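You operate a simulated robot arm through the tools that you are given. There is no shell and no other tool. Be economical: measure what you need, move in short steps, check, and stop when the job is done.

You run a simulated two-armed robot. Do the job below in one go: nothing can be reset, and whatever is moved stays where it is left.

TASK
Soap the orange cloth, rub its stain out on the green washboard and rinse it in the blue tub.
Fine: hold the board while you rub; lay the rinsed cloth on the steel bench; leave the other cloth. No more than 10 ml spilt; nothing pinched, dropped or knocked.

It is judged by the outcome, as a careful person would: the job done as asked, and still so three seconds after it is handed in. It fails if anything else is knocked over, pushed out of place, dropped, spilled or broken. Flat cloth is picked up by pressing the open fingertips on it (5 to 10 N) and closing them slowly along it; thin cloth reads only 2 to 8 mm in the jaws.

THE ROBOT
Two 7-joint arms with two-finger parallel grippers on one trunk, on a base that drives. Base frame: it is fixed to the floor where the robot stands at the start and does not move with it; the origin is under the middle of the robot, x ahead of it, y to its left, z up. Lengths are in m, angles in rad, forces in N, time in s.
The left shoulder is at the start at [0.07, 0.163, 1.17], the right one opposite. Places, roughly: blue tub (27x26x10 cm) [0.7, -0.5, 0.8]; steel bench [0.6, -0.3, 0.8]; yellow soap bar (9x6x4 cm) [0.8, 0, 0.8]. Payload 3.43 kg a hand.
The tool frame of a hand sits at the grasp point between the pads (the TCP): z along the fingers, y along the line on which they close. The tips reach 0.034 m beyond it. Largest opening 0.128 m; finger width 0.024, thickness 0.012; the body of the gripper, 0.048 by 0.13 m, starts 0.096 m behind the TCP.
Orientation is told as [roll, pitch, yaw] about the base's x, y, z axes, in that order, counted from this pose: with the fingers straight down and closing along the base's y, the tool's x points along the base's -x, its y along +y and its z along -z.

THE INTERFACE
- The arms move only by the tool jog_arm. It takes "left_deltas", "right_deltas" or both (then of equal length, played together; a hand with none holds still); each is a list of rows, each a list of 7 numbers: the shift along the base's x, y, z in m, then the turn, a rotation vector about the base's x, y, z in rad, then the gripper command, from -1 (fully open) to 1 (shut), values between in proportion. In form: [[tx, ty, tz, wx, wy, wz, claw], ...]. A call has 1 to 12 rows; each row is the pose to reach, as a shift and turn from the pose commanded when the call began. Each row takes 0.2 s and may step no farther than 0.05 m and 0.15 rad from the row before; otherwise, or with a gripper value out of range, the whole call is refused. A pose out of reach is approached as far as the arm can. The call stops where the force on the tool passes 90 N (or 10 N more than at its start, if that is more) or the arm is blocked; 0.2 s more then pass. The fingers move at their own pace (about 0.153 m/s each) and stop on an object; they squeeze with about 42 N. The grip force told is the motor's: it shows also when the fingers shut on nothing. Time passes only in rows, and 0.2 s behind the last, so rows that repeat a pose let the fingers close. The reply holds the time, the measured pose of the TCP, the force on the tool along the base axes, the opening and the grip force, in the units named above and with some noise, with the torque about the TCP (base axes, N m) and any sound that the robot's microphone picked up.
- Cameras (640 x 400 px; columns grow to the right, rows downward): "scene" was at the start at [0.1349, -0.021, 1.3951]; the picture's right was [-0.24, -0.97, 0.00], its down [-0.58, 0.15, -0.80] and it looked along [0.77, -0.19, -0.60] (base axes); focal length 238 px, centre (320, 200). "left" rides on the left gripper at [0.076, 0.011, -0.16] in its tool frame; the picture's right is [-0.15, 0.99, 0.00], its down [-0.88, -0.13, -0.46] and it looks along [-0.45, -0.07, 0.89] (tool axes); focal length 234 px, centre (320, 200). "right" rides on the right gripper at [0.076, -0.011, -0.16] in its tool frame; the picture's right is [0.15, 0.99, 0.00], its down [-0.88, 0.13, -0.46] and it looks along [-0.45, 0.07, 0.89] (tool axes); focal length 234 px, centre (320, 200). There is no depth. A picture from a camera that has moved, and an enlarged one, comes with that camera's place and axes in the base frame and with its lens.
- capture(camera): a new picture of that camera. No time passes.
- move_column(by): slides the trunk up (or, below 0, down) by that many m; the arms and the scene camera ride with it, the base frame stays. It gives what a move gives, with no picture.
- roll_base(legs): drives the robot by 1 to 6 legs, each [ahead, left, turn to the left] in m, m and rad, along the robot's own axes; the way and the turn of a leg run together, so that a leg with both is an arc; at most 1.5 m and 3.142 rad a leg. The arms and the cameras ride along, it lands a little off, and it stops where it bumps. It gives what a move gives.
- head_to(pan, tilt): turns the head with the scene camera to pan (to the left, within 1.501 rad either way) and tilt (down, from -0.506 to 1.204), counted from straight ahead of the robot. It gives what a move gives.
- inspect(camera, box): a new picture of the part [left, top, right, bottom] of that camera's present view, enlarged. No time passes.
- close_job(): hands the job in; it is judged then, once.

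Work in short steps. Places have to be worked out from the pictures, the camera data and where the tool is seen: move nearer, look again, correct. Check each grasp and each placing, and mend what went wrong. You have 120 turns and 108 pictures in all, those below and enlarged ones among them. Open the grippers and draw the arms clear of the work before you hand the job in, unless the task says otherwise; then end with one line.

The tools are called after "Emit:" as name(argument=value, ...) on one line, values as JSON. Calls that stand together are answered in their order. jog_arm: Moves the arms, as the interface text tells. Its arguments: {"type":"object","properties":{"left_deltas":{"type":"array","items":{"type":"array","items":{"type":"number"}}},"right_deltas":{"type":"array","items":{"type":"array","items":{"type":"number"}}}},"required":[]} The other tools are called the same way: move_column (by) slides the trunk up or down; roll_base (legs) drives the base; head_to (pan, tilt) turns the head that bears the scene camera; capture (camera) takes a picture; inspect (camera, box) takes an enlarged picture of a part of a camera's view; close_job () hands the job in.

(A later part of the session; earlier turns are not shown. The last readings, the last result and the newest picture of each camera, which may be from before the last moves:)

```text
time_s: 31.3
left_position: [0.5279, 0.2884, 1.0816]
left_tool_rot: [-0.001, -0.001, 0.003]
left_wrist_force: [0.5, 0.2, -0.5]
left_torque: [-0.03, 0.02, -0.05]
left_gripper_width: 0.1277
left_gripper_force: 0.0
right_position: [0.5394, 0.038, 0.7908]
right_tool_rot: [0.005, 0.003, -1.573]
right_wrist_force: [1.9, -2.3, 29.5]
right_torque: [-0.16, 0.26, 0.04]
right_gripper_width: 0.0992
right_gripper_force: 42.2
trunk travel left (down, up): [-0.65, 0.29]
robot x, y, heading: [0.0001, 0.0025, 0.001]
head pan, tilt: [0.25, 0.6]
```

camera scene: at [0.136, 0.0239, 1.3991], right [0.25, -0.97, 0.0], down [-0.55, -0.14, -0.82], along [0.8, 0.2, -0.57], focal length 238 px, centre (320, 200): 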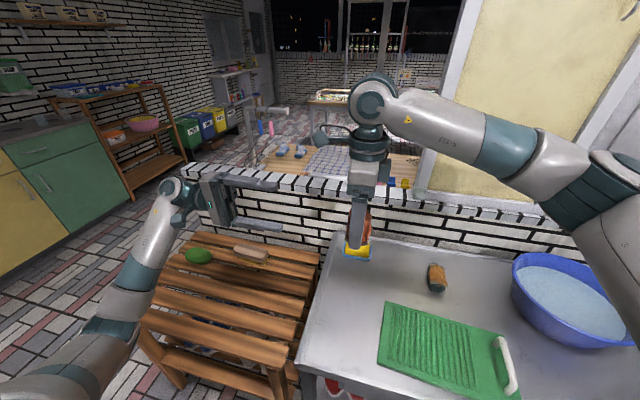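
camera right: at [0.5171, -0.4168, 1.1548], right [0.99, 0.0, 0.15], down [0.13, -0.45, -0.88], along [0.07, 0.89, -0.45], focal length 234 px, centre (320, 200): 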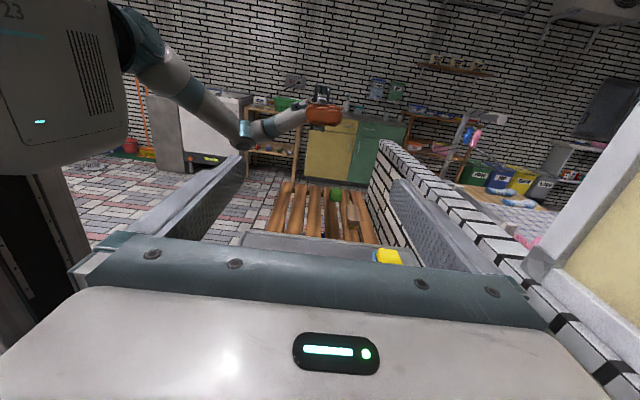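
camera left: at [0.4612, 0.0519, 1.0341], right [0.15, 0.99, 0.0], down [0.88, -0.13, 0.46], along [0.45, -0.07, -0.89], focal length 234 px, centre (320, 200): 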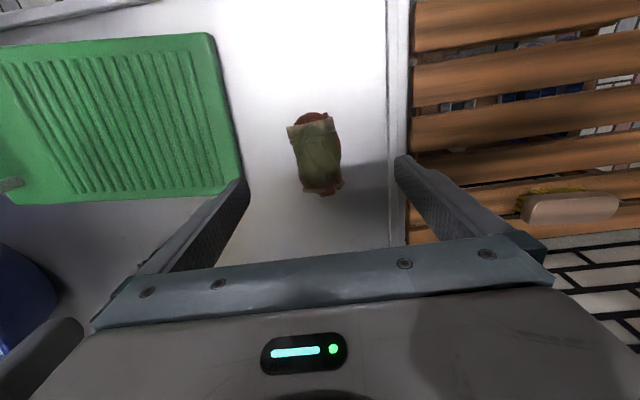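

The cloth now rests on the bench, protruding about 6 mm beyond the tips. I ease the press, open slowly and withdraw upward.

Emit:
jog_arm(right_deltas=[[0, 0, 0.005, 0, 0, 0, 1], [0, 0, 0.005, 0, 0, 0, -0.7], [0, 0, 0.005, 0, 0, 0, -1], [0, 0, 0.005, 0, 0, 0, -1], [0, 0, 0.03, 0, 0, 0, -1], [0, 0, 0.07, 0, 0, 0, -1], [0, 0, 0.11, 0, 0, 0, -1], [0, -0.03, 0.15, 0, 0, 0, -1], [0, -0.07, 0.17, 0, 0, 0, -1], [-0.02, -0.11, 0.18, 0, 0, 0, -1], [-0.03, -0.15, 0.18, 0, 0, 0, -1], [-0.04, -0.19, 0.18, 0, 0, 0, -1]])

Emit:
inspect(camera="scene", box=[290, 230, 450, 350])

```text
time_s: 33.9
left_position: [0.5283, 0.2876, 1.0797]
left_tool_rot: [0.002, 0.0, 0.002]
left_wrist_force: [-0.6, -0.8, 0.1]
left_torque: [0.01, 0.01, 0.02]
left_gripper_width: 0.128
left_gripper_force: 0.0
right_position: [0.4974, -0.1531, 0.9659]
right_tool_rot: [-0.001, 0.001, -1.571]
right_wrist_force: [-0.6, 0.3, -0.2]
right_torque: [0.05, -0.04, 0.01]
right_gripper_width: 0.1281
right_gripper_force: 0.1
trunk travel left (down, up): [-0.65, 0.29]
robot x, y, heading: [0.001, -0.0003, -0.002]
head pan, tilt: [0.25, 0.6]
```

```text
3.33 times, centred on (370, 290) of scene
camera zoom: at [0.1354, 0.0203, 1.3993], right [0.25, -0.97, 0.0], down [-0.55, -0.14, -0.83], along [0.8, 0.2, -0.56], focal length 792 px, centre (153, -100)
```

zoom: 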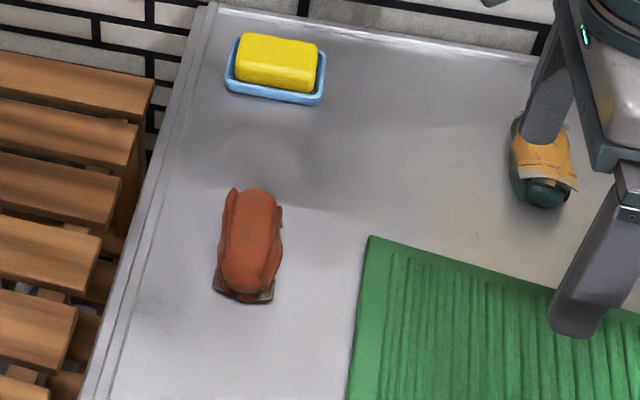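

The cloth now lies stain-down at about (0.535,0.036). I move the left hand above it and the right hand clear.

Emit:
jog_arm(left_deltas=[[0.001, -0.036, -0.02, 0, 0, 0, -1], [0.002, -0.072, -0.045, 0, 0, 0, -1], [0.003, -0.108, -0.07, 0, 0, 0, -1], [0.004, -0.144, -0.1, 0, 0, 0, -1], [0.005, -0.18, -0.13, 0, 0, 0, -1], [0.006, -0.216, -0.16, 0, 0, 0, -1], [0.007, -0.252, -0.19, 0, 0, 0, -1], [0.007, -0.252, -0.21, 0, 0, 0, -1]], right_deltas=[[0, -0.02, 0, 0, 0, 0, -1], [0, -0.04, 0, 0, 0, 0, -1], [0, -0.06, 0, 0, 0, 0, -1], [0, -0.08, 0, 0, 0, 0, -1], [0, -0.1, 0, 0, 0, 0, -1], [0, -0.12, 0, 0, 0, 0, -1], [0, -0.12, 0, 0, 0, 0, -1], [0, -0.12, 0, 0, 0, 0, -1]])

Emit:
inspect(camera="left", box=[240, 90, 400, 210])

```text
time_s: 35.7
left_position: [0.5364, 0.0382, 0.8701]
left_tool_rot: [0.0, 0.002, 0.001]
left_wrist_force: [0.8, 1.4, -0.2]
left_torque: [-0.03, 0.02, 0.01]
left_gripper_width: 0.1279
left_gripper_force: 0.0
right_position: [0.4983, -0.2701, 0.9678]
right_tool_rot: [0.0, 0.001, -1.57]
right_wrist_force: [0.0, 0.3, -0.4]
right_torque: [0.03, 0.01, -0.01]
right_gripper_width: 0.128
right_gripper_force: 0.1
trunk travel left (down, up): [-0.65, 0.29]
robot x, y, heading: [0.0018, -0.001, 0.004]
head pan, tilt: [0.25, 0.6]
```

```text
3.33 times, centred on (320, 150) of left
camera zoom: at [0.4594, 0.0496, 1.0282], right [0.14, 0.99, 0.0], down [0.88, -0.13, 0.46], along [0.45, -0.07, -0.89], focal length 781 px, centre (320, 367)
```

zoom: 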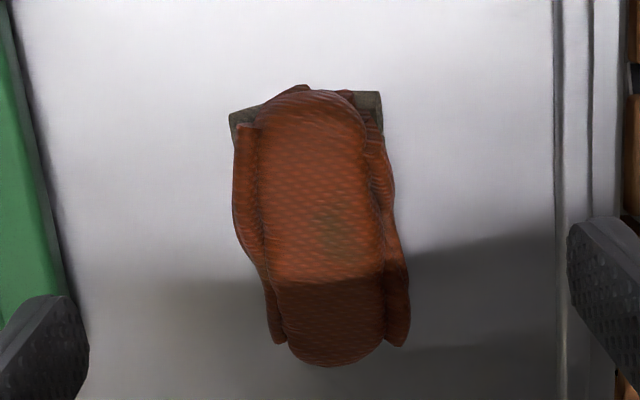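

Centre is confirmed at (0.535,0.037). I descend so the tips stop about 12 mm above the bench, leaving the stain proud, and close.

Emit:
jog_arm(left_deltas=[[0, -0.001, -0.03, 0, 0, 0, -1], [0, -0.001, -0.055, 0, 0, 0, -1], [0, -0.001, -0.0735, 0, 0, 0, -1], [0, -0.001, -0.0735, 0, 0, 0, -0.4], [0, -0.001, -0.0735, 0, 0, 0, 0], [0, -0.001, -0.0735, 0, 0, 0, 0.4], [0, -0.001, -0.0735, 0, 0, 0, 0.7], [0, -0.001, -0.0735, 0, 0, 0, 1], [0, -0.001, -0.0735, 0, 0, 0, 1], [0, -0.001, -0.063, 0, 0, 0, 1], [0, -0.001, -0.05, 0, 0, 0, 1], [0, -0.001, -0.03, 0, 0, 0, 1]])

Emit:
inspect(camera="scene", box=[290, 230, 450, 350])

```text
time_s: 38.3
left_position: [0.5375, 0.0371, 0.8398]
left_tool_rot: [0.001, -0.002, 0.003]
left_wrist_force: [-0.1, -0.3, -1.7]
left_torque: [0.0, -0.01, 0.01]
left_gripper_width: 0.0495
left_gripper_force: 41.9
right_position: [0.497, -0.272, 0.9664]
right_tool_rot: [0.002, 0.001, -1.57]
right_wrist_force: [-0.8, 0.0, 0.4]
right_torque: [-0.02, 0.04, 0.03]
right_gripper_width: 0.1279
right_gripper_force: 0.0
trunk travel left (down, up): [-0.65, 0.29]
robot x, y, heading: [0.0019, -0.0026, -0.0]
head pan, tilt: [0.25, 0.6]
```

```text
3.33 times, centred on (370, 290) of scene
camera zoom: at [0.1359, 0.0218, 1.3991], right [0.25, -0.97, 0.0], down [-0.55, -0.14, -0.83], along [0.8, 0.2, -0.56], focal length 792 px, centre (153, -100)
```

zoom: 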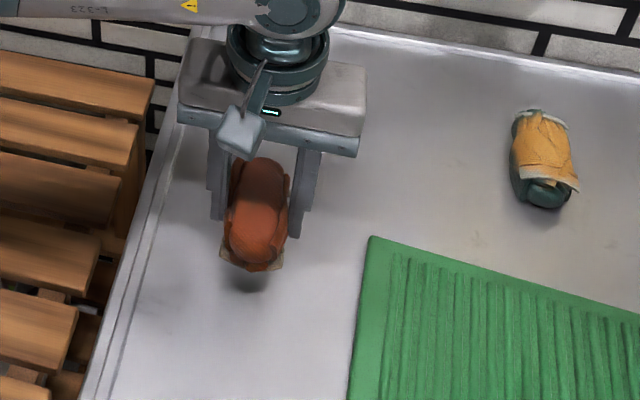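

The cloth is held, stain down, protruding about 12 mm. I raise it and move toward above the soap at about (0.75,0.04), top z≈0.795.

Emit:
jog_arm(left_deltas=[[0, 0, 0.04, 0, 0, 0, 1], [0.03, 0, 0.06, 0, 0, 0, 1], [0.07, 0, 0.07, 0, 0, 0, 1], [0.11, 0, 0.07, 0, 0, 0, 1], [0.15, 0, 0.07, 0, 0, 0, 1], [0.19, 0, 0.07, 0, 0, 0, 1], [0.213, 0, 0.07, 0, 0, 0, 1]])

Emit:
inspect(camera="scene", box=[290, 190, 450, 290])

Emit:
capture(camera="left")

```text
time_s: 39.9
left_position: [0.7506, 0.0349, 0.9105]
left_tool_rot: [0.001, -0.001, 0.002]
left_wrist_force: [-0.4, 0.5, -0.3]
left_torque: [-0.01, 0.02, 0.01]
left_gripper_width: 0.0502
left_gripper_force: 41.8
right_position: [0.4981, -0.2718, 0.966]
right_tool_rot: [0.0, -0.002, -1.569]
right_wrist_force: [0.2, 0.1, -0.8]
right_torque: [0.01, -0.01, 0.0]
right_gripper_width: 0.1276
right_gripper_force: 0.1
trunk travel left (down, up): [-0.65, 0.29]
robot x, y, heading: [0.0036, -0.0036, 0.004]
head pan, tilt: [0.25, 0.6]
```

```text
4.00 times, centred on (370, 240) of scene
camera zoom: at [0.1366, 0.0215, 1.3991], right [0.25, -0.97, 0.0], down [-0.55, -0.14, -0.82], along [0.8, 0.2, -0.57], focal length 950 px, centre (120, 40)
```

zoom: 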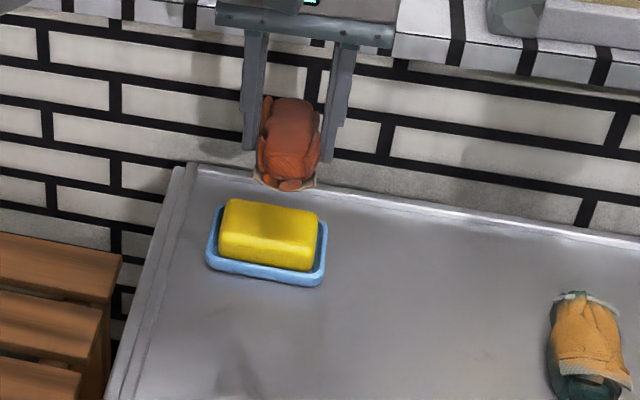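

```text
71 pictures are left
camera left: at [0.6736, 0.0463, 1.0683], right [0.14, 0.99, 0.0], down [0.88, -0.13, 0.46], along [0.45, -0.07, -0.89], focal length 234 px, centre (320, 200)
```

left: 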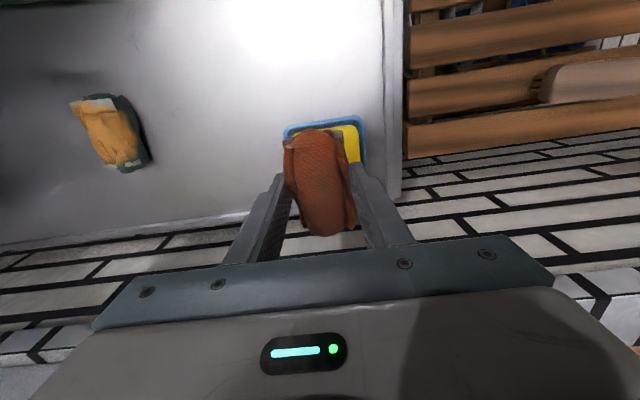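

The cloth is right above the soap (bar centre about (0.745,0.04)). I descend to just above it, then feel for contact.

Emit:
jog_arm(left_deltas=[[-0.002, 0.004, -0.025, 0, 0, 0, 1], [-0.004, 0.004, -0.045, 0, 0, 0, 1], [-0.004, 0.004, -0.056, 0, 0, 0, 1], [-0.004, 0.004, -0.06, 0, 0, 0, 1]])

Emit:
inspect(camera="scene", box=[290, 190, 450, 290])

```text
time_s: 40.9
left_position: [0.7462, 0.0397, 0.8497]
left_tool_rot: [0.001, 0.001, 0.0]
left_wrist_force: [0.7, -0.1, -1.1]
left_torque: [0.01, -0.01, 0.0]
left_gripper_width: 0.0501
left_gripper_force: 42.0
right_position: [0.4983, -0.2706, 0.968]
right_tool_rot: [-0.001, 0.0, -1.571]
right_wrist_force: [-0.9, 0.3, -0.7]
right_torque: [-0.03, 0.0, -0.01]
right_gripper_width: 0.1279
right_gripper_force: 0.0
trunk travel left (down, up): [-0.65, 0.29]
robot x, y, heading: [-0.0048, 0.0032, -0.002]
head pan, tilt: [0.25, 0.6]
```

```text
4.00 times, centred on (370, 240) of scene
camera zoom: at [0.1365, 0.0219, 1.3991], right [0.25, -0.97, 0.0], down [-0.55, -0.14, -0.82], along [0.8, 0.2, -0.57], focal length 950 px, centre (120, 40)
```

zoom: 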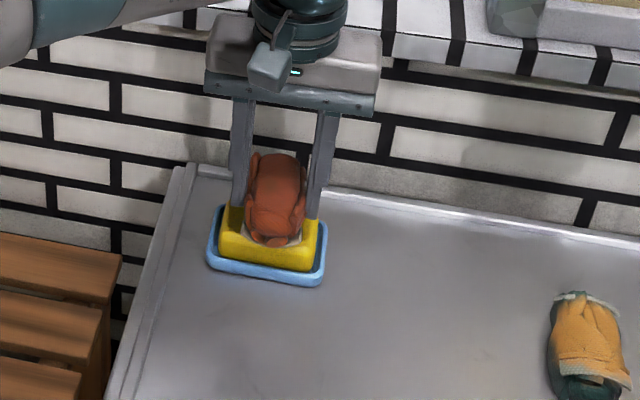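

Emit:
jog_arm(left_deltas=[[0, 0, -0.003, 0, 0, 0, 1], [0, 0, -0.006, 0, 0, 0, 1]])

```text
time_s: 41.5
left_position: [0.7468, 0.0403, 0.8434]
left_tool_rot: [-0.002, 0.0, 0.002]
left_wrist_force: [-0.4, 0.3, -1.0]
left_torque: [-0.01, -0.02, -0.03]
left_gripper_width: 0.0499
left_gripper_force: 42.0
right_position: [0.4977, -0.2719, 0.9675]
right_tool_rot: [0.001, 0.001, -1.571]
right_wrist_force: [0.2, 0.6, -0.6]
right_torque: [0.02, 0.01, 0.01]
right_gripper_width: 0.1279
right_gripper_force: 0.0
trunk travel left (down, up): [-0.65, 0.29]
robot x, y, heading: [0.0016, -0.0028, 0.001]
head pan, tilt: [0.25, 0.6]
```

Emit:
jog_arm(left_deltas=[[0, 0, -0.003, 0, 0, 0, 1], [0, 0, -0.005, 0, 0, 0, 1]])

```text
time_s: 42.1
left_position: [0.7467, 0.0393, 0.838]
left_tool_rot: [-0.001, 0.0, 0.001]
left_wrist_force: [-0.4, -0.1, -0.5]
left_torque: [0.02, 0.01, -0.01]
left_gripper_width: 0.0496
left_gripper_force: 41.7
right_position: [0.4964, -0.2703, 0.9654]
right_tool_rot: [-0.002, 0.0, -1.573]
right_wrist_force: [0.0, -1.3, -0.3]
right_torque: [-0.01, 0.0, 0.01]
right_gripper_width: 0.1281
right_gripper_force: 0.1
trunk travel left (down, up): [-0.65, 0.29]
robot x, y, heading: [0.0006, -0.0007, 0.002]
head pan, tilt: [0.25, 0.6]
```

Emit:
jog_arm(left_deltas=[[0, 0, -0.002, 0, 0, 0, 1], [0, 0, -0.004, 0, 0, 0, 1]])

Emit:
inspect(camera="scene", box=[310, 200, 400, 270])

```text
time_s: 42.7
left_position: [0.7465, 0.0401, 0.8338]
left_tool_rot: [0.0, -0.002, 0.002]
left_wrist_force: [-0.1, 0.0, -0.7]
left_torque: [-0.02, -0.01, 0.0]
left_gripper_width: 0.0501
left_gripper_force: 42.2
right_position: [0.497, -0.272, 0.9657]
right_tool_rot: [0.001, 0.001, -1.571]
right_wrist_force: [0.0, 0.6, 0.3]
right_torque: [0.03, 0.0, 0.0]
right_gripper_width: 0.1281
right_gripper_force: 0.1
trunk travel left (down, up): [-0.65, 0.29]
robot x, y, heading: [-0.0006, 0.0016, -0.005]
head pan, tilt: [0.25, 0.6]
```

```text
5.71 times, centred on (355, 235) of scene
camera zoom: at [0.1364, 0.0219, 1.3991], right [0.25, -0.97, 0.0], down [-0.55, -0.14, -0.82], along [0.8, 0.2, -0.57], focal length 1358 px, centre (120, 0)
```

zoom: 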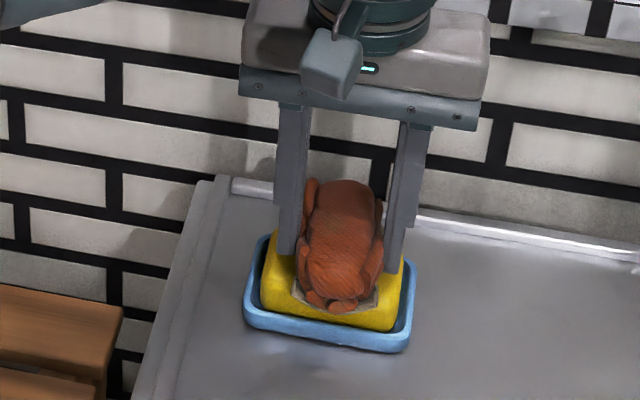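

It looks almost touching. I continue by 2 to 4 mm.

Emit:
jog_arm(left_deltas=[[0, 0, -0.002, 0, 0, 0, 1], [0, 0, -0.004, 0, 0, 0, 1]])

```text
time_s: 43.3
left_position: [0.7454, 0.0394, 0.833]
left_tool_rot: [0.0, -0.004, 0.001]
left_wrist_force: [1.6, 0.7, 10.0]
left_torque: [0.03, -0.11, -0.01]
left_gripper_width: 0.0497
left_gripper_force: 41.7
right_position: [0.4968, -0.2708, 0.9668]
right_tool_rot: [0.0, 0.0, -1.571]
right_wrist_force: [0.1, -0.4, -0.1]
right_torque: [0.02, -0.01, 0.0]
right_gripper_width: 0.1279
right_gripper_force: 0.1
trunk travel left (down, up): [-0.65, 0.29]
robot x, y, heading: [0.0028, -0.0009, -0.004]
head pan, tilt: [0.25, 0.6]
```

Contact is at 10 N. I rub with short gentle strokes along the bar's length.

Emit:
jog_arm(left_deltas=[[0, 0.008, 0.001, 0, 0, 0, 1], [0, 0.012, 0.001, 0, 0, 0, 1], [0, 0.004, 0.001, 0, 0, 0, 1], [0, -0.006, 0.001, 0, 0, 0, 1], [0, -0.012, 0.001, 0, 0, 0, 1], [0, -0.004, 0.001, 0, 0, 0, 1], [0, 0.006, 0.001, 0, 0, 0, 1], [0, 0.012, 0.001, 0, 0, 0, 1], [0, 0.004, 0.001, 0, 0, 0, 1], [0, -0.006, 0.001, 0, 0, 0, 1], [0, -0.012, 0.001, 0, 0, 0, 1], [0, 0, 0.001, 0, 0, 0, 1]])

Emit:
inspect(camera="scene", box=[310, 200, 400, 270])

```text
time_s: 45.9
left_position: [0.746, 0.0376, 0.8325]
left_tool_rot: [-0.001, -0.002, -0.003]
left_wrist_force: [0.2, -6.1, 11.6]
left_torque: [-0.27, -0.14, -0.05]
left_gripper_width: 0.0496
left_gripper_force: 42.2
right_position: [0.4964, -0.272, 0.9678]
right_tool_rot: [0.002, 0.001, -1.574]
right_wrist_force: [0.3, 0.2, 1.3]
right_torque: [0.01, 0.0, 0.04]
right_gripper_width: 0.1278
right_gripper_force: 0.0
trunk travel left (down, up): [-0.65, 0.29]
robot x, y, heading: [-0.0004, -0.0021, -0.001]
head pan, tilt: [0.25, 0.6]
```

```text
5.71 times, centred on (355, 235) of scene
camera zoom: at [0.1345, 0.0211, 1.3993], right [0.25, -0.97, 0.0], down [-0.55, -0.14, -0.83], along [0.8, 0.2, -0.56], focal length 1358 px, centre (120, 0)
```

zoom: 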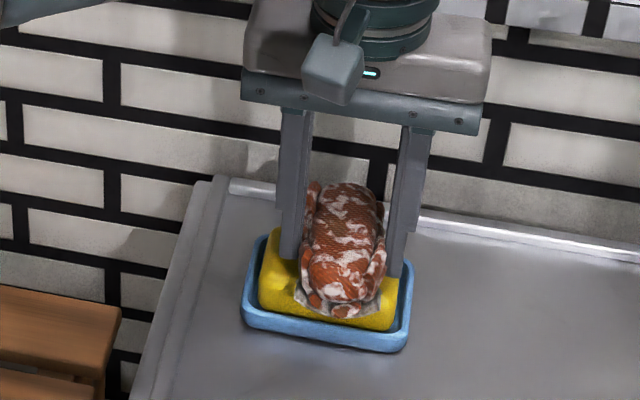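

Lather has appeared and the dish hasn't moved. I give it one more round for a full soaping, then lift.

Emit:
jog_arm(left_deltas=[[0, 0.008, 0, 0, 0, 0, 1], [0, 0.012, 0, 0, 0, 0, 1], [0, 0.004, 0, 0, 0, 0, 1], [0, -0.006, 0, 0, 0, 0, 1], [0, -0.012, 0, 0, 0, 0, 1], [0, -0.004, 0, 0, 0, 0, 1], [0, 0.006, 0, 0, 0, 0, 1], [0, 0.012, 0, 0, 0, 0, 1], [0, 0.004, 0, 0, 0, 0, 1], [0, -0.006, 0, 0, 0, 0, 1], [0, 0, 0, 0, 0, 0, 1], [0, 0, 0.03, 0, 0, 0, 1]])

Emit:
inspect(camera="scene", box=[310, 200, 400, 270])

```text
time_s: 48.5
left_position: [0.7456, 0.0396, 0.8623]
left_tool_rot: [0.0, 0.0, -0.001]
left_wrist_force: [0.1, -0.4, -1.0]
left_torque: [0.02, -0.01, 0.0]
left_gripper_width: 0.0495
left_gripper_force: 41.9
right_position: [0.4973, -0.2714, 0.9677]
right_tool_rot: [-0.001, -0.002, -1.57]
right_wrist_force: [0.0, 0.4, 1.0]
right_torque: [-0.02, -0.04, -0.03]
right_gripper_width: 0.1282
right_gripper_force: 0.1
trunk travel left (down, up): [-0.65, 0.29]
robot x, y, heading: [-0.0003, -0.0011, -0.001]
head pan, tilt: [0.25, 0.6]
```

```text
5.71 times, centred on (355, 235) of scene
camera zoom: at [0.1353, 0.0218, 1.3991], right [0.25, -0.97, 0.0], down [-0.55, -0.14, -0.83], along [0.8, 0.2, -0.56], focal length 1358 px, centre (120, 0)
```

zoom: 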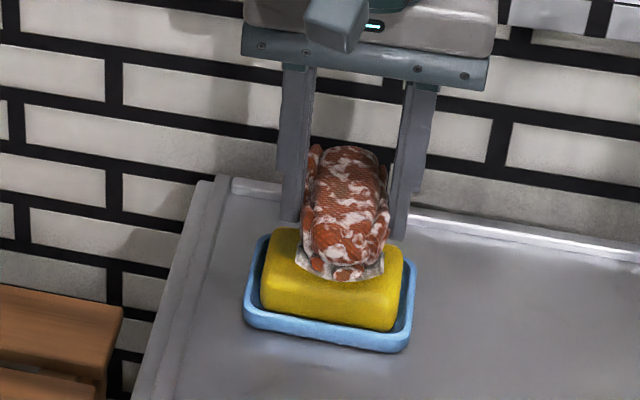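

The cloth is soaped and the soap undisturbed. Next I turn the right hand to straddle the board's white handle (about (0.468,-0.32), board yaw about -0.085), and pull the left hand back over the bench.

Emit:
jog_arm(right_deltas=[[-0.003, -0.005, 0, 0, 0, 0.149, -1], [-0.006, -0.01, 0, 0, 0, 0.298, -1], [-0.009, -0.015, 0, 0, 0, 0.447, -1], [-0.012, -0.02, 0, 0, 0, 0.596, -1], [-0.015, -0.025, 0, 0, 0, 0.745, -1], [-0.018, -0.03, 0, 0, 0, 0.894, -1], [-0.021, -0.035, 0, 0, 0, 1.043, -1], [-0.024, -0.04, -0.02, 0, 0, 1.192, -1], [-0.027, -0.045, -0.04, 0, 0, 1.341, -1], [-0.03, -0.05, -0.06, 0, 0, 1.486, -1]], left_deltas=[[0, 0, 0.04, 0, 0, 0, 1], [-0.03, 0, 0.06, 0, 0, 0, 1], [-0.07, 0, 0.07, 0, 0, 0, 1], [-0.11, 0, 0.07, 0, 0, 0, 1], [-0.15, 0, 0.07, 0, 0, 0, 1], [-0.19, 0, 0.07, 0, 0, 0, 1], [-0.22, 0, 0.07, 0, 0, 0, 1], [-0.23, 0, 0.07, 0, 0, 0, 1], [-0.23, 0, 0.07, 0, 0, 0, 1], [-0.23, 0, 0.07, 0, 0, 0, 1]])

Emit:
head_to(pan=-0.35, tilt=0.85)

Emit:
capture(camera="scene")

Emit:
capture(camera="right")

```text
time_s: 50.7
left_position: [0.515, 0.0384, 0.9311]
left_tool_rot: [0.0, 0.0, 0.002]
left_wrist_force: [0.2, -0.7, 0.2]
left_torque: [-0.04, -0.04, -0.02]
left_gripper_width: 0.0495
left_gripper_force: 41.7
right_position: [0.4695, -0.3206, 0.9069]
right_tool_rot: [0.0, 0.001, -0.083]
right_wrist_force: [-0.7, -0.3, 0.3]
right_torque: [0.02, -0.01, 0.02]
right_gripper_width: 0.128
right_gripper_force: 0.0
trunk travel left (down, up): [-0.65, 0.29]
robot x, y, heading: [-0.0036, 0.0015, 0.0]
head pan, tilt: [0.25, 0.6]
```

```text
time_s: 51.7
left_position: [0.5146, 0.0386, 0.9325]
left_tool_rot: [0.002, -0.001, 0.003]
left_wrist_force: [-0.2, 0.1, -0.2]
left_torque: [0.0, 0.0, 0.06]
left_gripper_width: 0.0494
left_gripper_force: 42.0
right_position: [0.4694, -0.3223, 0.9073]
right_tool_rot: [0.0, 0.0, -0.086]
right_wrist_force: [1.0, -0.4, -0.6]
right_torque: [0.01, 0.0, -0.02]
right_gripper_width: 0.1281
right_gripper_force: 0.2
trunk travel left (down, up): [-0.65, 0.29]
robot x, y, heading: [-0.0001, -0.0033, -0.001]
head pan, tilt: [-0.351, 0.85]
```

```text
66 pictures are left
camera scene: at [0.1241, -0.0267, 1.3782], right [-0.34, -0.94, 0.0], down [-0.71, 0.26, -0.66], along [0.62, -0.23, -0.75], focal length 238 px, centre (320, 200)
```

scene: 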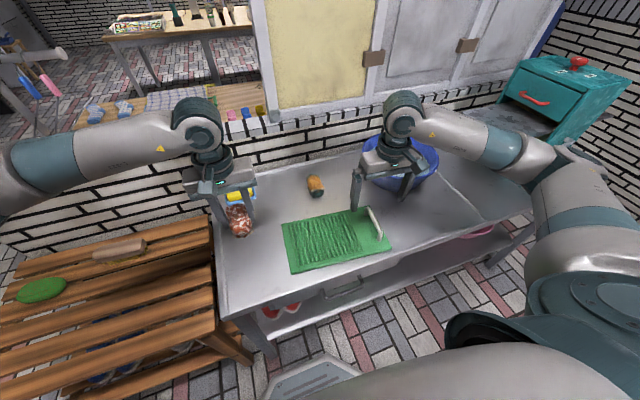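

```text
65 pictures are left
camera right: at [0.3918, -0.3253, 1.0659], right [-0.06, 1.0, 0.0], down [0.89, 0.05, 0.46], along [0.45, 0.03, -0.89], focal length 234 px, centre (320, 200)
```

right: 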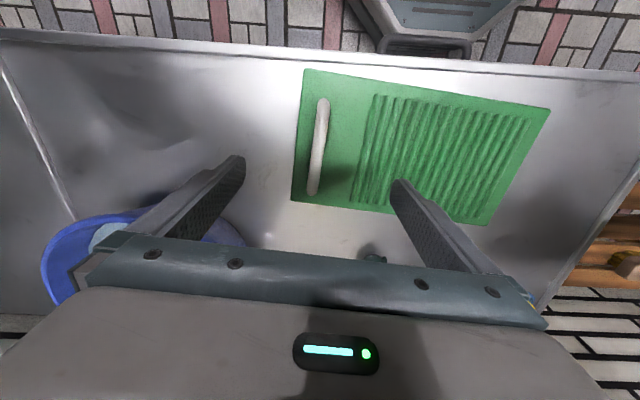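

Handle centre is about (0.460,-0.323). I half-close the right fingers and lower them astride it.

Emit:
jog_arm(right_deltas=[[-0.003, -0.001, -0.02, 0, 0, 0, -0.2], [-0.006, -0.001, -0.045, 0, 0, 0, 0.1], [-0.01, -0.001, -0.07, 0, 0, 0, 0.1], [-0.01, -0.001, -0.085, 0, 0, 0, 0.1], [-0.01, -0.001, -0.092, 0, 0, 0, 0.1]])

Emit:
inspect(camera="right", box=[220, 60, 480, 240])

Emit:
inspect(camera="scene", box=[320, 180, 440, 280])

```text
time_s: 52.9
left_position: [0.5151, 0.0398, 0.9314]
left_tool_rot: [0.0, 0.001, 0.002]
left_wrist_force: [-1.0, -0.3, -1.0]
left_torque: [-0.03, 0.0, 0.01]
left_gripper_width: 0.0496
left_gripper_force: 41.8
right_position: [0.4587, -0.3215, 0.8146]
right_tool_rot: [0.0, 0.001, -0.085]
right_wrist_force: [0.4, 0.7, 0.0]
right_torque: [0.02, 0.01, -0.01]
right_gripper_width: 0.0577
right_gripper_force: 0.1
trunk travel left (down, up): [-0.65, 0.29]
robot x, y, heading: [-0.0016, -0.0003, -0.001]
head pan, tilt: [-0.351, 0.85]
```

```text
2.22 times, centred on (350, 150) of right
camera zoom: at [0.3814, -0.3262, 0.9734], right [-0.06, 1.0, 0.0], down [0.89, 0.06, 0.46], along [0.46, 0.03, -0.89], focal length 520 px, centre (253, 311)
```

zoom: 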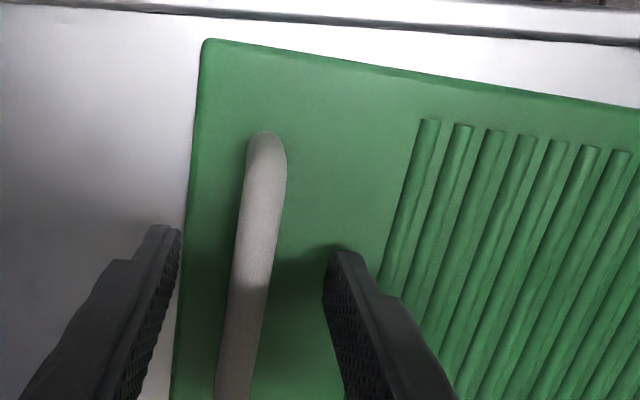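

```text
4.00 times, centred on (380, 230) of scene
camera zoom: at [0.124, -0.0268, 1.3782], right [-0.34, -0.94, 0.0], down [-0.71, 0.26, -0.66], along [0.62, -0.23, -0.75], focal length 950 px, centre (80, 80)
```

zoom: 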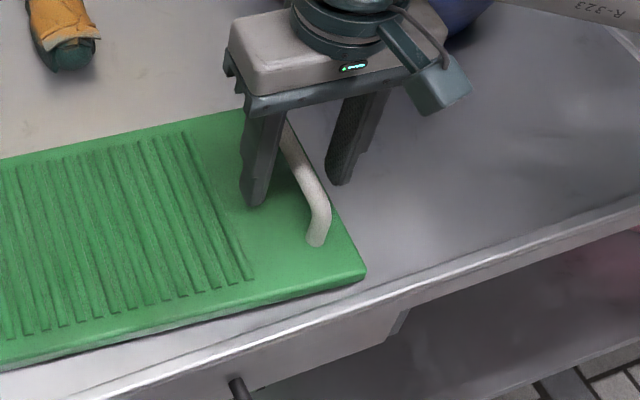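

The handle is between the fingers and well centred, so I close on it.

Emit:
jog_arm(right_deltas=[[0, -0.001, -0.003, 0, 0, 0, 0.3], [0, -0.001, -0.003, 0, 0, 0, 0.5], [0, -0.001, -0.003, 0, 0, 0, 0.65], [0, -0.001, -0.003, 0, 0, 0, 0.8], [0, -0.001, -0.003, 0, 0, 0, 1], [0, -0.001, -0.003, 0, 0, 0, 1]])

Emit:
inspect(camera="scene", box=[220, 180, 420, 290])

```text
time_s: 54.3
left_position: [0.5156, 0.0392, 0.9324]
left_tool_rot: [0.001, 0.0, 0.002]
left_wrist_force: [0.2, 0.2, -0.6]
left_torque: [-0.02, 0.03, -0.02]
left_gripper_width: 0.0491
left_gripper_force: 42.4
right_position: [0.4591, -0.3231, 0.8119]
right_tool_rot: [0.001, 0.0, -0.085]
right_wrist_force: [-0.7, -1.3, 0.1]
right_torque: [-0.01, -0.04, -0.14]
right_gripper_width: 0.0134
right_gripper_force: 42.4
trunk travel left (down, up): [-0.65, 0.29]
robot x, y, heading: [-0.0018, -0.0002, 0.003]
head pan, tilt: [-0.351, 0.85]
```

```text
3.20 times, centred on (320, 235) of scene
camera zoom: at [0.124, -0.0269, 1.3782], right [-0.34, -0.94, 0.0], down [-0.71, 0.26, -0.66], along [0.62, -0.23, -0.75], focal length 760 px, centre (320, 88)
```

zoom: 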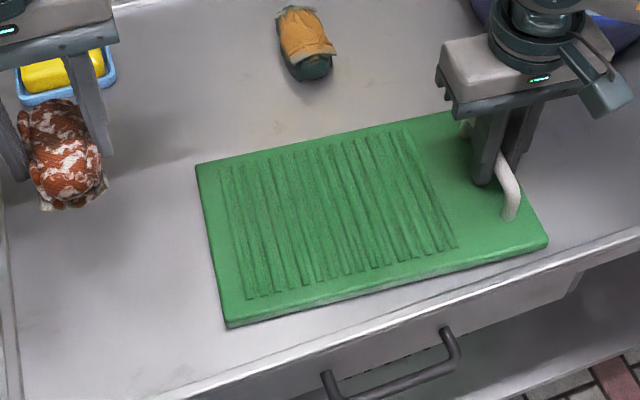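

The handle is gripped at 13.4 mm. Now I bring the soaped cloth over the ribs at (0.48,-0.12) and down to just above them.

Emit:
jog_arm(left_deltas=[[-0.006, -0.03, 0, 0, 0, -0.02, 1], [-0.012, -0.06, 0, 0, 0, -0.04, 1], [-0.02, -0.09, 0, 0, 0, -0.06, 1], [-0.028, -0.12, -0.01, 0, 0, -0.085, 1], [-0.034, -0.145, -0.03, 0, 0, -0.085, 1], [-0.035, -0.16, -0.06, 0, 0, -0.085, 1], [-0.035, -0.16, -0.085, 0, 0, -0.085, 1], [-0.035, -0.16, -0.1, 0, 0, -0.085, 1]])

Emit:
inspect(camera="scene", box=[220, 160, 420, 285])

```text
time_s: 56.1
left_position: [0.4828, -0.1215, 0.8319]
left_tool_rot: [0.0, 0.001, -0.083]
left_wrist_force: [-0.4, -0.4, -0.9]
left_torque: [0.0, -0.01, 0.01]
left_gripper_width: 0.0496
left_gripper_force: 41.6
right_position: [0.4578, -0.3231, 0.8107]
right_tool_rot: [0.001, -0.002, -0.085]
right_wrist_force: [0.5, 0.2, -0.4]
right_torque: [-0.02, 0.04, -0.03]
right_gripper_width: 0.0132
right_gripper_force: 42.1
trunk travel left (down, up): [-0.65, 0.29]
robot x, y, heading: [-0.0015, 0.0032, 0.001]
head pan, tilt: [-0.351, 0.85]
```

```text
3.20 times, centred on (320, 222) of scene
camera zoom: at [0.124, -0.0268, 1.3782], right [-0.34, -0.94, 0.0], down [-0.71, 0.26, -0.66], along [0.62, -0.23, -0.75], focal length 760 px, centre (320, 128)
```

zoom: 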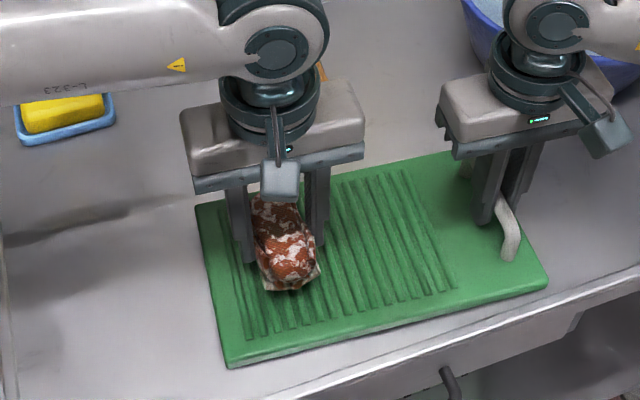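

The hands have a wide gap between them. I feel for the board in small steps.

Emit:
jog_arm(left_deltas=[[0, 0, -0.004, 0, 0, 0, 1], [0, 0, -0.008, 0, 0, 0, 1], [0, 0, -0.012, 0, 0, 0, 1]])

```text
time_s: 56.9
left_position: [0.4812, -0.1203, 0.8203]
left_tool_rot: [-0.001, 0.001, -0.084]
left_wrist_force: [-0.2, 0.1, -0.4]
left_torque: [0.04, 0.02, -0.03]
left_gripper_width: 0.049
left_gripper_force: 42.4
right_position: [0.4572, -0.3226, 0.8117]
right_tool_rot: [0.001, 0.0, -0.087]
right_wrist_force: [0.4, -0.1, -0.9]
right_torque: [0.01, 0.05, 0.0]
right_gripper_width: 0.0132
right_gripper_force: 42.0
trunk travel left (down, up): [-0.65, 0.29]
robot x, y, heading: [0.0025, 0.0042, 0.001]
head pan, tilt: [-0.351, 0.85]
```

Emit:
jog_arm(left_deltas=[[0, 0, -0.003, 0, 0, 0, 1], [0, 0, -0.006, 0, 0, 0, 1]])

```text
time_s: 57.5
left_position: [0.479, -0.1214, 0.818]
left_tool_rot: [-0.003, -0.007, -0.084]
left_wrist_force: [-4.5, 8.9, 53.2]
left_torque: [0.1, -0.06, 0.01]
left_gripper_width: 0.0495
left_gripper_force: 42.2
right_position: [0.4566, -0.3233, 0.812]
right_tool_rot: [-0.002, 0.001, -0.087]
right_wrist_force: [4.9, -5.3, -12.9]
right_torque: [0.0, 0.62, -0.41]
right_gripper_width: 0.0133
right_gripper_force: 42.4
trunk travel left (down, up): [-0.65, 0.29]
robot x, y, heading: [0.0038, 0.0018, 0.001]
head pan, tilt: [-0.351, 0.85]
```

Contact at z≈0.819 but too hard (53 N). I ease up to about 12–15 N and rub across the ribs.

Emit:
jog_arm(left_deltas=[[0, 0, 0.0035, 0, 0, 0, 1], [0, 0.015, 0.0035, 0, 0, 0, 1], [0, 0.0, 0.0035, 0, 0, 0, 1], [0, -0.015, 0.0035, 0, 0, 0, 1], [0, -0.03, 0.0035, 0, 0, 0, 1], [0, -0.015, 0.0035, 0, 0, 0, 1], [0, 0, 0.0035, 0, 0, 0, 1], [0, 0.015, 0.0035, 0, 0, 0, 1], [0, 0, 0.0035, 0, 0, 0, 1], [0, -0.015, 0.0035, 0, 0, 0, 1], [0, -0.03, 0.0035, 0, 0, 0, 1], [0, 0, 0.0035, 0, 0, 0, 1]])

Emit:
inspect(camera="scene", box=[220, 160, 420, 285])

```text
time_s: 60.1
left_position: [0.48, -0.1218, 0.8185]
left_tool_rot: [-0.005, -0.002, -0.087]
left_wrist_force: [-1.0, -13.1, 29.0]
left_torque: [-0.79, -0.05, -0.06]
left_gripper_width: 0.0492
left_gripper_force: 41.7
right_position: [0.458, -0.3218, 0.8122]
right_tool_rot: [0.002, -0.001, -0.085]
right_wrist_force: [0.0, 8.5, -7.0]
right_torque: [-0.05, 0.1, 0.0]
right_gripper_width: 0.0131
right_gripper_force: 42.1
trunk travel left (down, up): [-0.65, 0.29]
robot x, y, heading: [-0.0014, 0.0005, -0.003]
head pan, tilt: [-0.351, 0.85]
```

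```text
3.20 times, centred on (320, 222) of scene
camera zoom: at [0.1223, -0.0256, 1.3784], right [-0.34, -0.94, 0.0], down [-0.7, 0.26, -0.66], along [0.62, -0.23, -0.75], focal length 760 px, centre (320, 128)
```

zoom: 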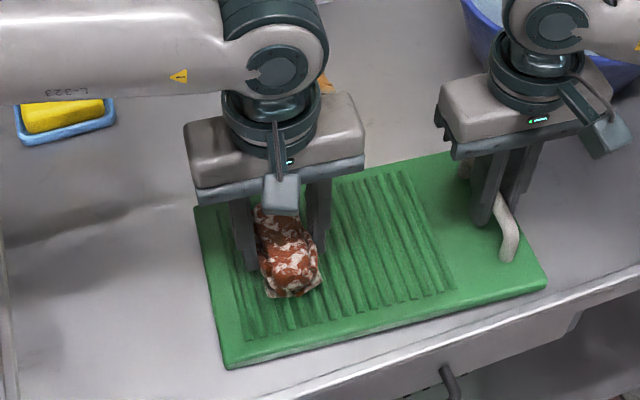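

The board stays put. I do more strokes, slightly lighter.

Emit:
jog_arm(left_deltas=[[0, 0.018, 0.001, 0, 0, 0, 1], [0, -0.005, 0.001, 0, 0, 0, 1], [0, -0.03, 0.001, 0, 0, 0, 1], [0, -0.005, 0.001, 0, 0, 0, 1], [0, 0.018, 0.001, 0, 0, 0, 1], [0, -0.005, 0.001, 0, 0, 0, 1], [0, -0.03, 0.001, 0, 0, 0, 1], [0, -0.005, 0.001, 0, 0, 0, 1], [0, 0.018, 0.001, 0, 0, 0, 1], [0, -0.005, 0.001, 0, 0, 0, 1], [0, -0.03, 0.001, 0, 0, 0, 1], [0, -0.005, 0.001, 0, 0, 0, 1]])

Emit:
jog_arm(left_deltas=[[0, 0.018, 0, 0, 0, 0, 1], [0, -0.005, 0, 0, 0, 0, 1], [0, -0.03, 0, 0, 0, 0, 1], [0, -0.005, 0, 0, 0, 0, 1], [0, 0.018, 0, 0, 0, 0, 1], [0, -0.005, 0, 0, 0, 0, 1], [0, -0.03, 0, 0, 0, 0, 1], [0, -0.005, 0, 0, 0, 0, 1], [0, 0.018, 0, 0, 0, 0, 1], [0, -0.005, 0, 0, 0, 0, 1], [0, -0.03, 0, 0, 0, 0, 1], [0, 0, 0, 0, 0, 0, 1]])

Emit:
inspect(camera="scene", box=[270, 190, 350, 260])

```text
time_s: 62.7
left_position: [0.4807, -0.1243, 0.8184]
left_tool_rot: [-0.003, 0.0, -0.083]
left_wrist_force: [1.0, 0.8, 4.2]
left_torque: [0.01, 0.02, -0.03]
left_gripper_width: 0.0496
left_gripper_force: 41.9
right_position: [0.4583, -0.3226, 0.8115]
right_tool_rot: [-0.002, 0.001, -0.085]
right_wrist_force: [-1.3, 2.8, 1.5]
right_torque: [-0.25, -0.43, -0.03]
right_gripper_width: 0.0134
right_gripper_force: 42.4
trunk travel left (down, up): [-0.65, 0.29]
robot x, y, heading: [-0.0008, -0.0002, 0.004]
head pan, tilt: [-0.351, 0.85]
```

```text
time_s: 65.3
left_position: [0.4817, -0.1235, 0.8195]
left_tool_rot: [-0.001, 0.0, -0.083]
left_wrist_force: [0.3, 1.4, 1.1]
left_torque: [-0.01, 0.0, 0.01]
left_gripper_width: 0.0492
left_gripper_force: 42.3
right_position: [0.4586, -0.3218, 0.8117]
right_tool_rot: [-0.001, -0.001, -0.085]
right_wrist_force: [-1.4, 1.5, 1.8]
right_torque: [-0.27, -0.58, -0.01]
right_gripper_width: 0.0133
right_gripper_force: 41.7
trunk travel left (down, up): [-0.65, 0.29]
robot x, y, heading: [0.0008, 0.0018, 0.0]
head pan, tilt: [-0.351, 0.85]
```

```text
5.71 times, centred on (310, 225) of scene
camera zoom: at [0.1241, -0.0246, 1.3782], right [-0.34, -0.94, 0.0], down [-0.71, 0.26, -0.66], along [0.62, -0.23, -0.75], focal length 1358 px, centre (377, 57)
```

zoom: 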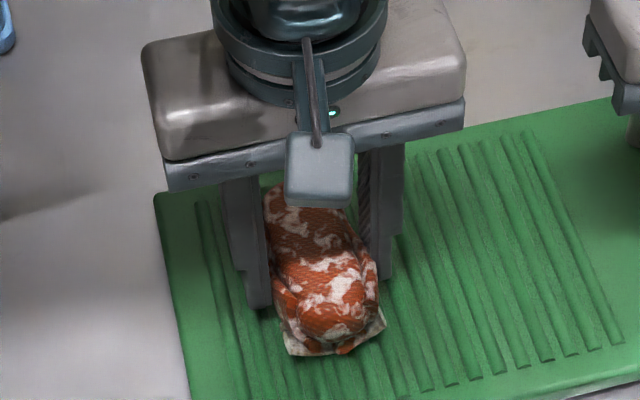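

Contact became too light (1–4 N). I press about 2 mm further down for two more rounds.

Emit:
jog_arm(left_deltas=[[0, 0.0, -0.0015, 0, 0, 0, 1], [0, 0.018, -0.0015, 0, 0, 0, 1], [0, -0.005, -0.0015, 0, 0, 0, 1], [0, -0.03, -0.0015, 0, 0, 0, 1], [0, -0.005, -0.0015, 0, 0, 0, 1], [0, 0.018, -0.0015, 0, 0, 0, 1], [0, -0.005, -0.0015, 0, 0, 0, 1], [0, -0.03, -0.0015, 0, 0, 0, 1], [0, -0.005, -0.0015, 0, 0, 0, 1], [0, 0.018, -0.0015, 0, 0, 0, 1], [0, -0.005, -0.0015, 0, 0, 0, 1], [0, -0.005, -0.0015, 0, 0, 0, 1]])

Emit:
jog_arm(left_deltas=[[0, 0.018, 0, 0, 0, 0, 1], [0, -0.005, 0, 0, 0, 0, 1], [0, -0.03, 0, 0, 0, 0, 1], [0, -0.005, 0, 0, 0, 0, 1], [0, 0.018, 0, 0, 0, 0, 1], [0, -0.005, 0, 0, 0, 0, 1], [0, -0.03, 0, 0, 0, 0, 1], [0, -0.005, 0, 0, 0, 0, 1], [0, 0.018, 0, 0, 0, 0, 1], [0, -0.005, 0, 0, 0, 0, 1], [0, -0.03, 0, 0, 0, 0, 1], [0, 0, 0, 0, 0, 0, 1]])

```text
time_s: 67.9
left_position: [0.4817, -0.1273, 0.8176]
left_tool_rot: [0.002, -0.002, -0.083]
left_wrist_force: [0.7, 18.1, 36.3]
left_torque: [0.66, -0.22, 0.12]
left_gripper_width: 0.0492
left_gripper_force: 42.4
right_position: [0.4574, -0.3239, 0.8121]
right_tool_rot: [-0.005, -0.003, -0.086]
right_wrist_force: [-1.3, -17.0, -8.0]
right_torque: [-0.2, -0.11, -0.16]
right_gripper_width: 0.0137
right_gripper_force: 42.1
trunk travel left (down, up): [-0.65, 0.29]
robot x, y, heading: [-0.0026, 0.0027, 0.003]
head pan, tilt: [-0.351, 0.85]
```

```text
time_s: 70.5
left_position: [0.4801, -0.1294, 0.8166]
left_tool_rot: [-0.002, -0.001, -0.086]
left_wrist_force: [0.7, -4.1, 15.1]
left_torque: [-0.25, 0.04, 0.02]
left_gripper_width: 0.0494
left_gripper_force: 42.1
right_position: [0.4576, -0.3213, 0.812]
right_tool_rot: [-0.001, -0.003, -0.087]
right_wrist_force: [-0.3, 3.5, -0.1]
right_torque: [-0.24, -0.43, -0.1]
right_gripper_width: 0.0133
right_gripper_force: 41.9
trunk travel left (down, up): [-0.65, 0.29]
robot x, y, heading: [0.0004, 0.0009, -0.005]
head pan, tilt: [-0.351, 0.85]
```

Good pressure. I lift away and tilt to see how much stain remains; the right hand keeps hold of the board.

Emit:
jog_arm(left_deltas=[[0, 0, 0.04, 0, 0, 0, 1], [0, 0.02, 0.08, -0.12, 0, 0, 1], [0, 0.05, 0.11, -0.24, 0, 0, 1], [0, 0.09, 0.14, -0.36, 0, 0, 1], [0, 0.13, 0.17, -0.48, 0, 0, 1], [0, 0.17, 0.2, -0.6, 0, 0, 1], [0, 0.21, 0.22, -0.72, 0, 0, 1], [0, 0.25, 0.24, -0.84, 0, 0, 1], [0, 0.28, 0.25, -0.97, 0, 0, 1], [0, 0.31, 0.26, -1.1, 0, 0, 1], [0, 0.32, 0.26, -1.24, 0, 0, 1]])

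Emit:
head_to(pan=0.25, tilt=0.7)

Emit:
inspect(camera="scene", box=[200, 130, 360, 250])

```text
time_s: 72.9
left_position: [0.4805, 0.1903, 1.0758]
left_tool_rot: [-1.242, -0.08, -0.029]
left_wrist_force: [0.5, 0.2, -0.4]
left_torque: [0.01, 0.02, -0.03]
left_gripper_width: 0.0492
left_gripper_force: 42.0
right_position: [0.4593, -0.3219, 0.8125]
right_tool_rot: [-0.002, -0.001, -0.087]
right_wrist_force: [1.3, 0.2, 10.8]
right_torque: [-0.24, -0.61, -0.1]
right_gripper_width: 0.0134
right_gripper_force: 42.3
trunk travel left (down, up): [-0.65, 0.29]
robot x, y, heading: [-0.0008, -0.0023, -0.002]
head pan, tilt: [-0.351, 0.85]
```

```text
time_s: 73.9
left_position: [0.4788, 0.1901, 1.0764]
left_tool_rot: [-1.238, -0.08, -0.027]
left_wrist_force: [0.1, -0.2, -1.0]
left_torque: [0.08, 0.0, 0.02]
left_gripper_width: 0.0492
left_gripper_force: 42.3
right_position: [0.4578, -0.3221, 0.8127]
right_tool_rot: [-0.003, -0.001, -0.084]
right_wrist_force: [1.5, -1.6, 11.1]
right_torque: [-0.02, 0.06, -0.04]
right_gripper_width: 0.0133
right_gripper_force: 42.1
trunk travel left (down, up): [-0.65, 0.29]
robot x, y, heading: [0.0001, 0.0024, -0.002]
head pan, tilt: [0.25, 0.7]
```

```text
3.33 times, centred on (280, 190) of scene
camera zoom: at [0.1321, 0.0216, 1.3906], right [0.25, -0.97, 0.0], down [-0.62, -0.16, -0.76], along [0.74, 0.19, -0.64], focal length 792 px, centre (453, 233)
```

zoom: 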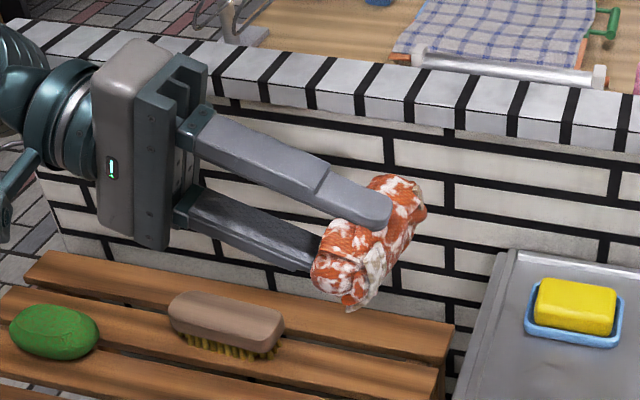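

The stain face is turned partly away. I yaw the hand toward the camera.

Emit:
jog_arm(left_deltas=[[0, 0, 0, 0, 0, -0.14, 1], [0, 0, 0, 0, 0, -0.28, 1], [0, 0, 0.01, 0, 0, -0.42, 1], [0, 0, 0.02, 0, 0, -0.56, 1], [0, 0, 0.03, 0, 0, -0.7, 1], [0, 0, 0.04, 0, 0, -0.84, 1]])

Emit:
inspect(camera="scene", box=[230, 130, 350, 220])

```text
time_s: 75.3
left_position: [0.4797, 0.1912, 1.1175]
left_tool_rot: [-1.24, -0.08, -0.868]
left_wrist_force: [0.1, 0.1, -0.8]
left_torque: [0.01, 0.01, 0.01]
left_gripper_width: 0.0498
left_gripper_force: 42.0
right_position: [0.4587, -0.3226, 0.8116]
right_tool_rot: [-0.001, -0.001, -0.087]
right_wrist_force: [-2.8, -1.5, 8.5]
right_torque: [0.21, 0.65, 0.0]
right_gripper_width: 0.0131
right_gripper_force: 41.2
trunk travel left (down, up): [-0.65, 0.29]
robot x, y, heading: [-0.0032, 0.0022, 0.001]
head pan, tilt: [0.25, 0.7]
```

```text
4.44 times, centred on (290, 175) of scene
camera zoom: at [0.1316, 0.0215, 1.3906], right [0.25, -0.97, 0.0], down [-0.62, -0.16, -0.77], along [0.74, 0.19, -0.64], focal length 1056 px, centre (453, 311)
```

zoom: 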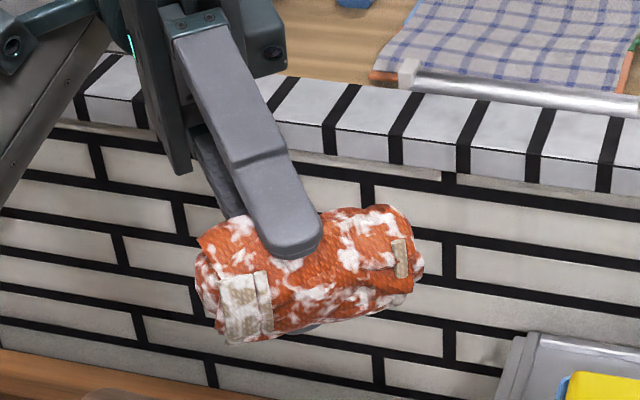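

The stain face is now clean orange with lather, and no olive remains. Next I release the board and raise the right hand. It will take the cloth for rinsing, since it reaches the tub and the left doesn't.

Emit:
jog_arm(right_deltas=[[0, 0, 0, 0, 0, 0, 0.5], [0, 0, 0, 0, 0, 0, 0.1], [0, 0, 0, 0, 0, 0, 0.1], [0, 0, 0.03, 0, 0, 0, 0.1], [0, 0, 0.07, 0, 0, 0, -0.5], [0.01, 0.01, 0.11, 0, 0, 0, -1], [0.02, 0.02, 0.15, 0, 0, -0.1, -1], [0.03, 0.03, 0.19, 0, 0, -0.24, -1], [0.04, 0.04, 0.23, 0, 0, -0.38, -1], [0.05, 0.05, 0.25, 0, 0, -0.52, -1], [0.06, 0.06, 0.265, 0, 0, -0.66, -1], [0.07, 0.065, 0.268, 0, 0, -0.8, -1]])

Emit:
jog_arm(right_deltas=[[0, 0, 0, 0, 0, -0.14, -1], [0, 0, 0, 0, 0, -0.28, -1], [0, 0, 0, 0, 0, -0.42, -1], [0, 0, 0, 0, 0, -0.56, -1], [0, 0, 0, 0, 0, -0.685, -1], [0, 0, 0, 0, 0, -0.685, -1]], left_deltas=[[0, 0.005, 0, 0, 0, 0.14, 1], [0, 0.01, 0, 0, 0, 0.28, 1], [0, 0.02, -0.01, 0, 0, 0.42, 1], [0, 0.03, -0.02, 0, 0, 0.56, 1], [0, 0.04, -0.03, 0, 0, 0.7, 1], [0, 0.05, -0.04, 0, 0, 0.84, 1]])

Emit:
head_to(pan=0.0, tilt=0.65)

Emit:
capture(camera="scene")

```text
time_s: 77.9
left_position: [0.4812, 0.1905, 1.1172]
left_tool_rot: [-1.239, -0.079, -0.868]
left_wrist_force: [-0.2, 0.6, -0.1]
left_torque: [-0.01, -0.01, -0.02]
left_gripper_width: 0.0492
left_gripper_force: 42.3
right_position: [0.5291, -0.2583, 1.0791]
right_tool_rot: [0.0, 0.0, -0.888]
right_wrist_force: [0.4, 0.3, 0.3]
right_torque: [0.0, 0.01, -0.01]
right_gripper_width: 0.1278
right_gripper_force: 0.0
trunk travel left (down, up): [-0.65, 0.29]
robot x, y, heading: [0.002, -0.0021, -0.0]
head pan, tilt: [0.25, 0.7]
```

```text
time_s: 79.3
left_position: [0.4799, 0.2406, 1.0761]
left_tool_rot: [-1.239, -0.08, -0.023]
left_wrist_force: [0.3, -0.4, -1.3]
left_torque: [0.01, 0.03, 0.03]
left_gripper_width: 0.0495
left_gripper_force: 41.9
right_position: [0.528, -0.2575, 1.0807]
right_tool_rot: [0.002, 0.0, -1.574]
right_wrist_force: [-0.3, -0.6, 0.2]
right_torque: [-0.01, 0.01, 0.02]
right_gripper_width: 0.1282
right_gripper_force: 0.0
trunk travel left (down, up): [-0.65, 0.29]
robot x, y, heading: [0.0026, 0.0026, 0.002]
head pan, tilt: [0.25, 0.7]
```

```text
time_s: 80.1
left_position: [0.481, 0.2412, 1.0762]
left_tool_rot: [-1.239, -0.078, -0.028]
left_wrist_force: [0.5, -0.4, -0.8]
left_torque: [-0.01, -0.01, 0.01]
left_gripper_width: 0.0492
left_gripper_force: 41.6
right_position: [0.5286, -0.2569, 1.0786]
right_tool_rot: [0.0, -0.002, -1.57]
right_wrist_force: [-0.1, -0.1, -0.4]
right_torque: [-0.02, 0.0, -0.02]
right_gripper_width: 0.1278
right_gripper_force: 0.0
trunk travel left (down, up): [-0.65, 0.29]
robot x, y, heading: [-0.0028, 0.0036, 0.003]
head pan, tilt: [0.0, 0.649]
```

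```text
56 pictures are left
camera scene: at [0.1375, 0.0002, 1.3948], right [0.0, -1.0, 0.0], down [-0.6, 0.0, -0.8], along [0.8, 0.0, -0.6], focal length 238 px, centre (320, 200)
```

scene: 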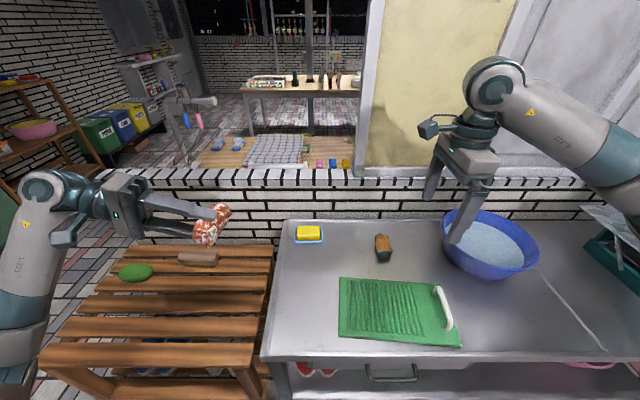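

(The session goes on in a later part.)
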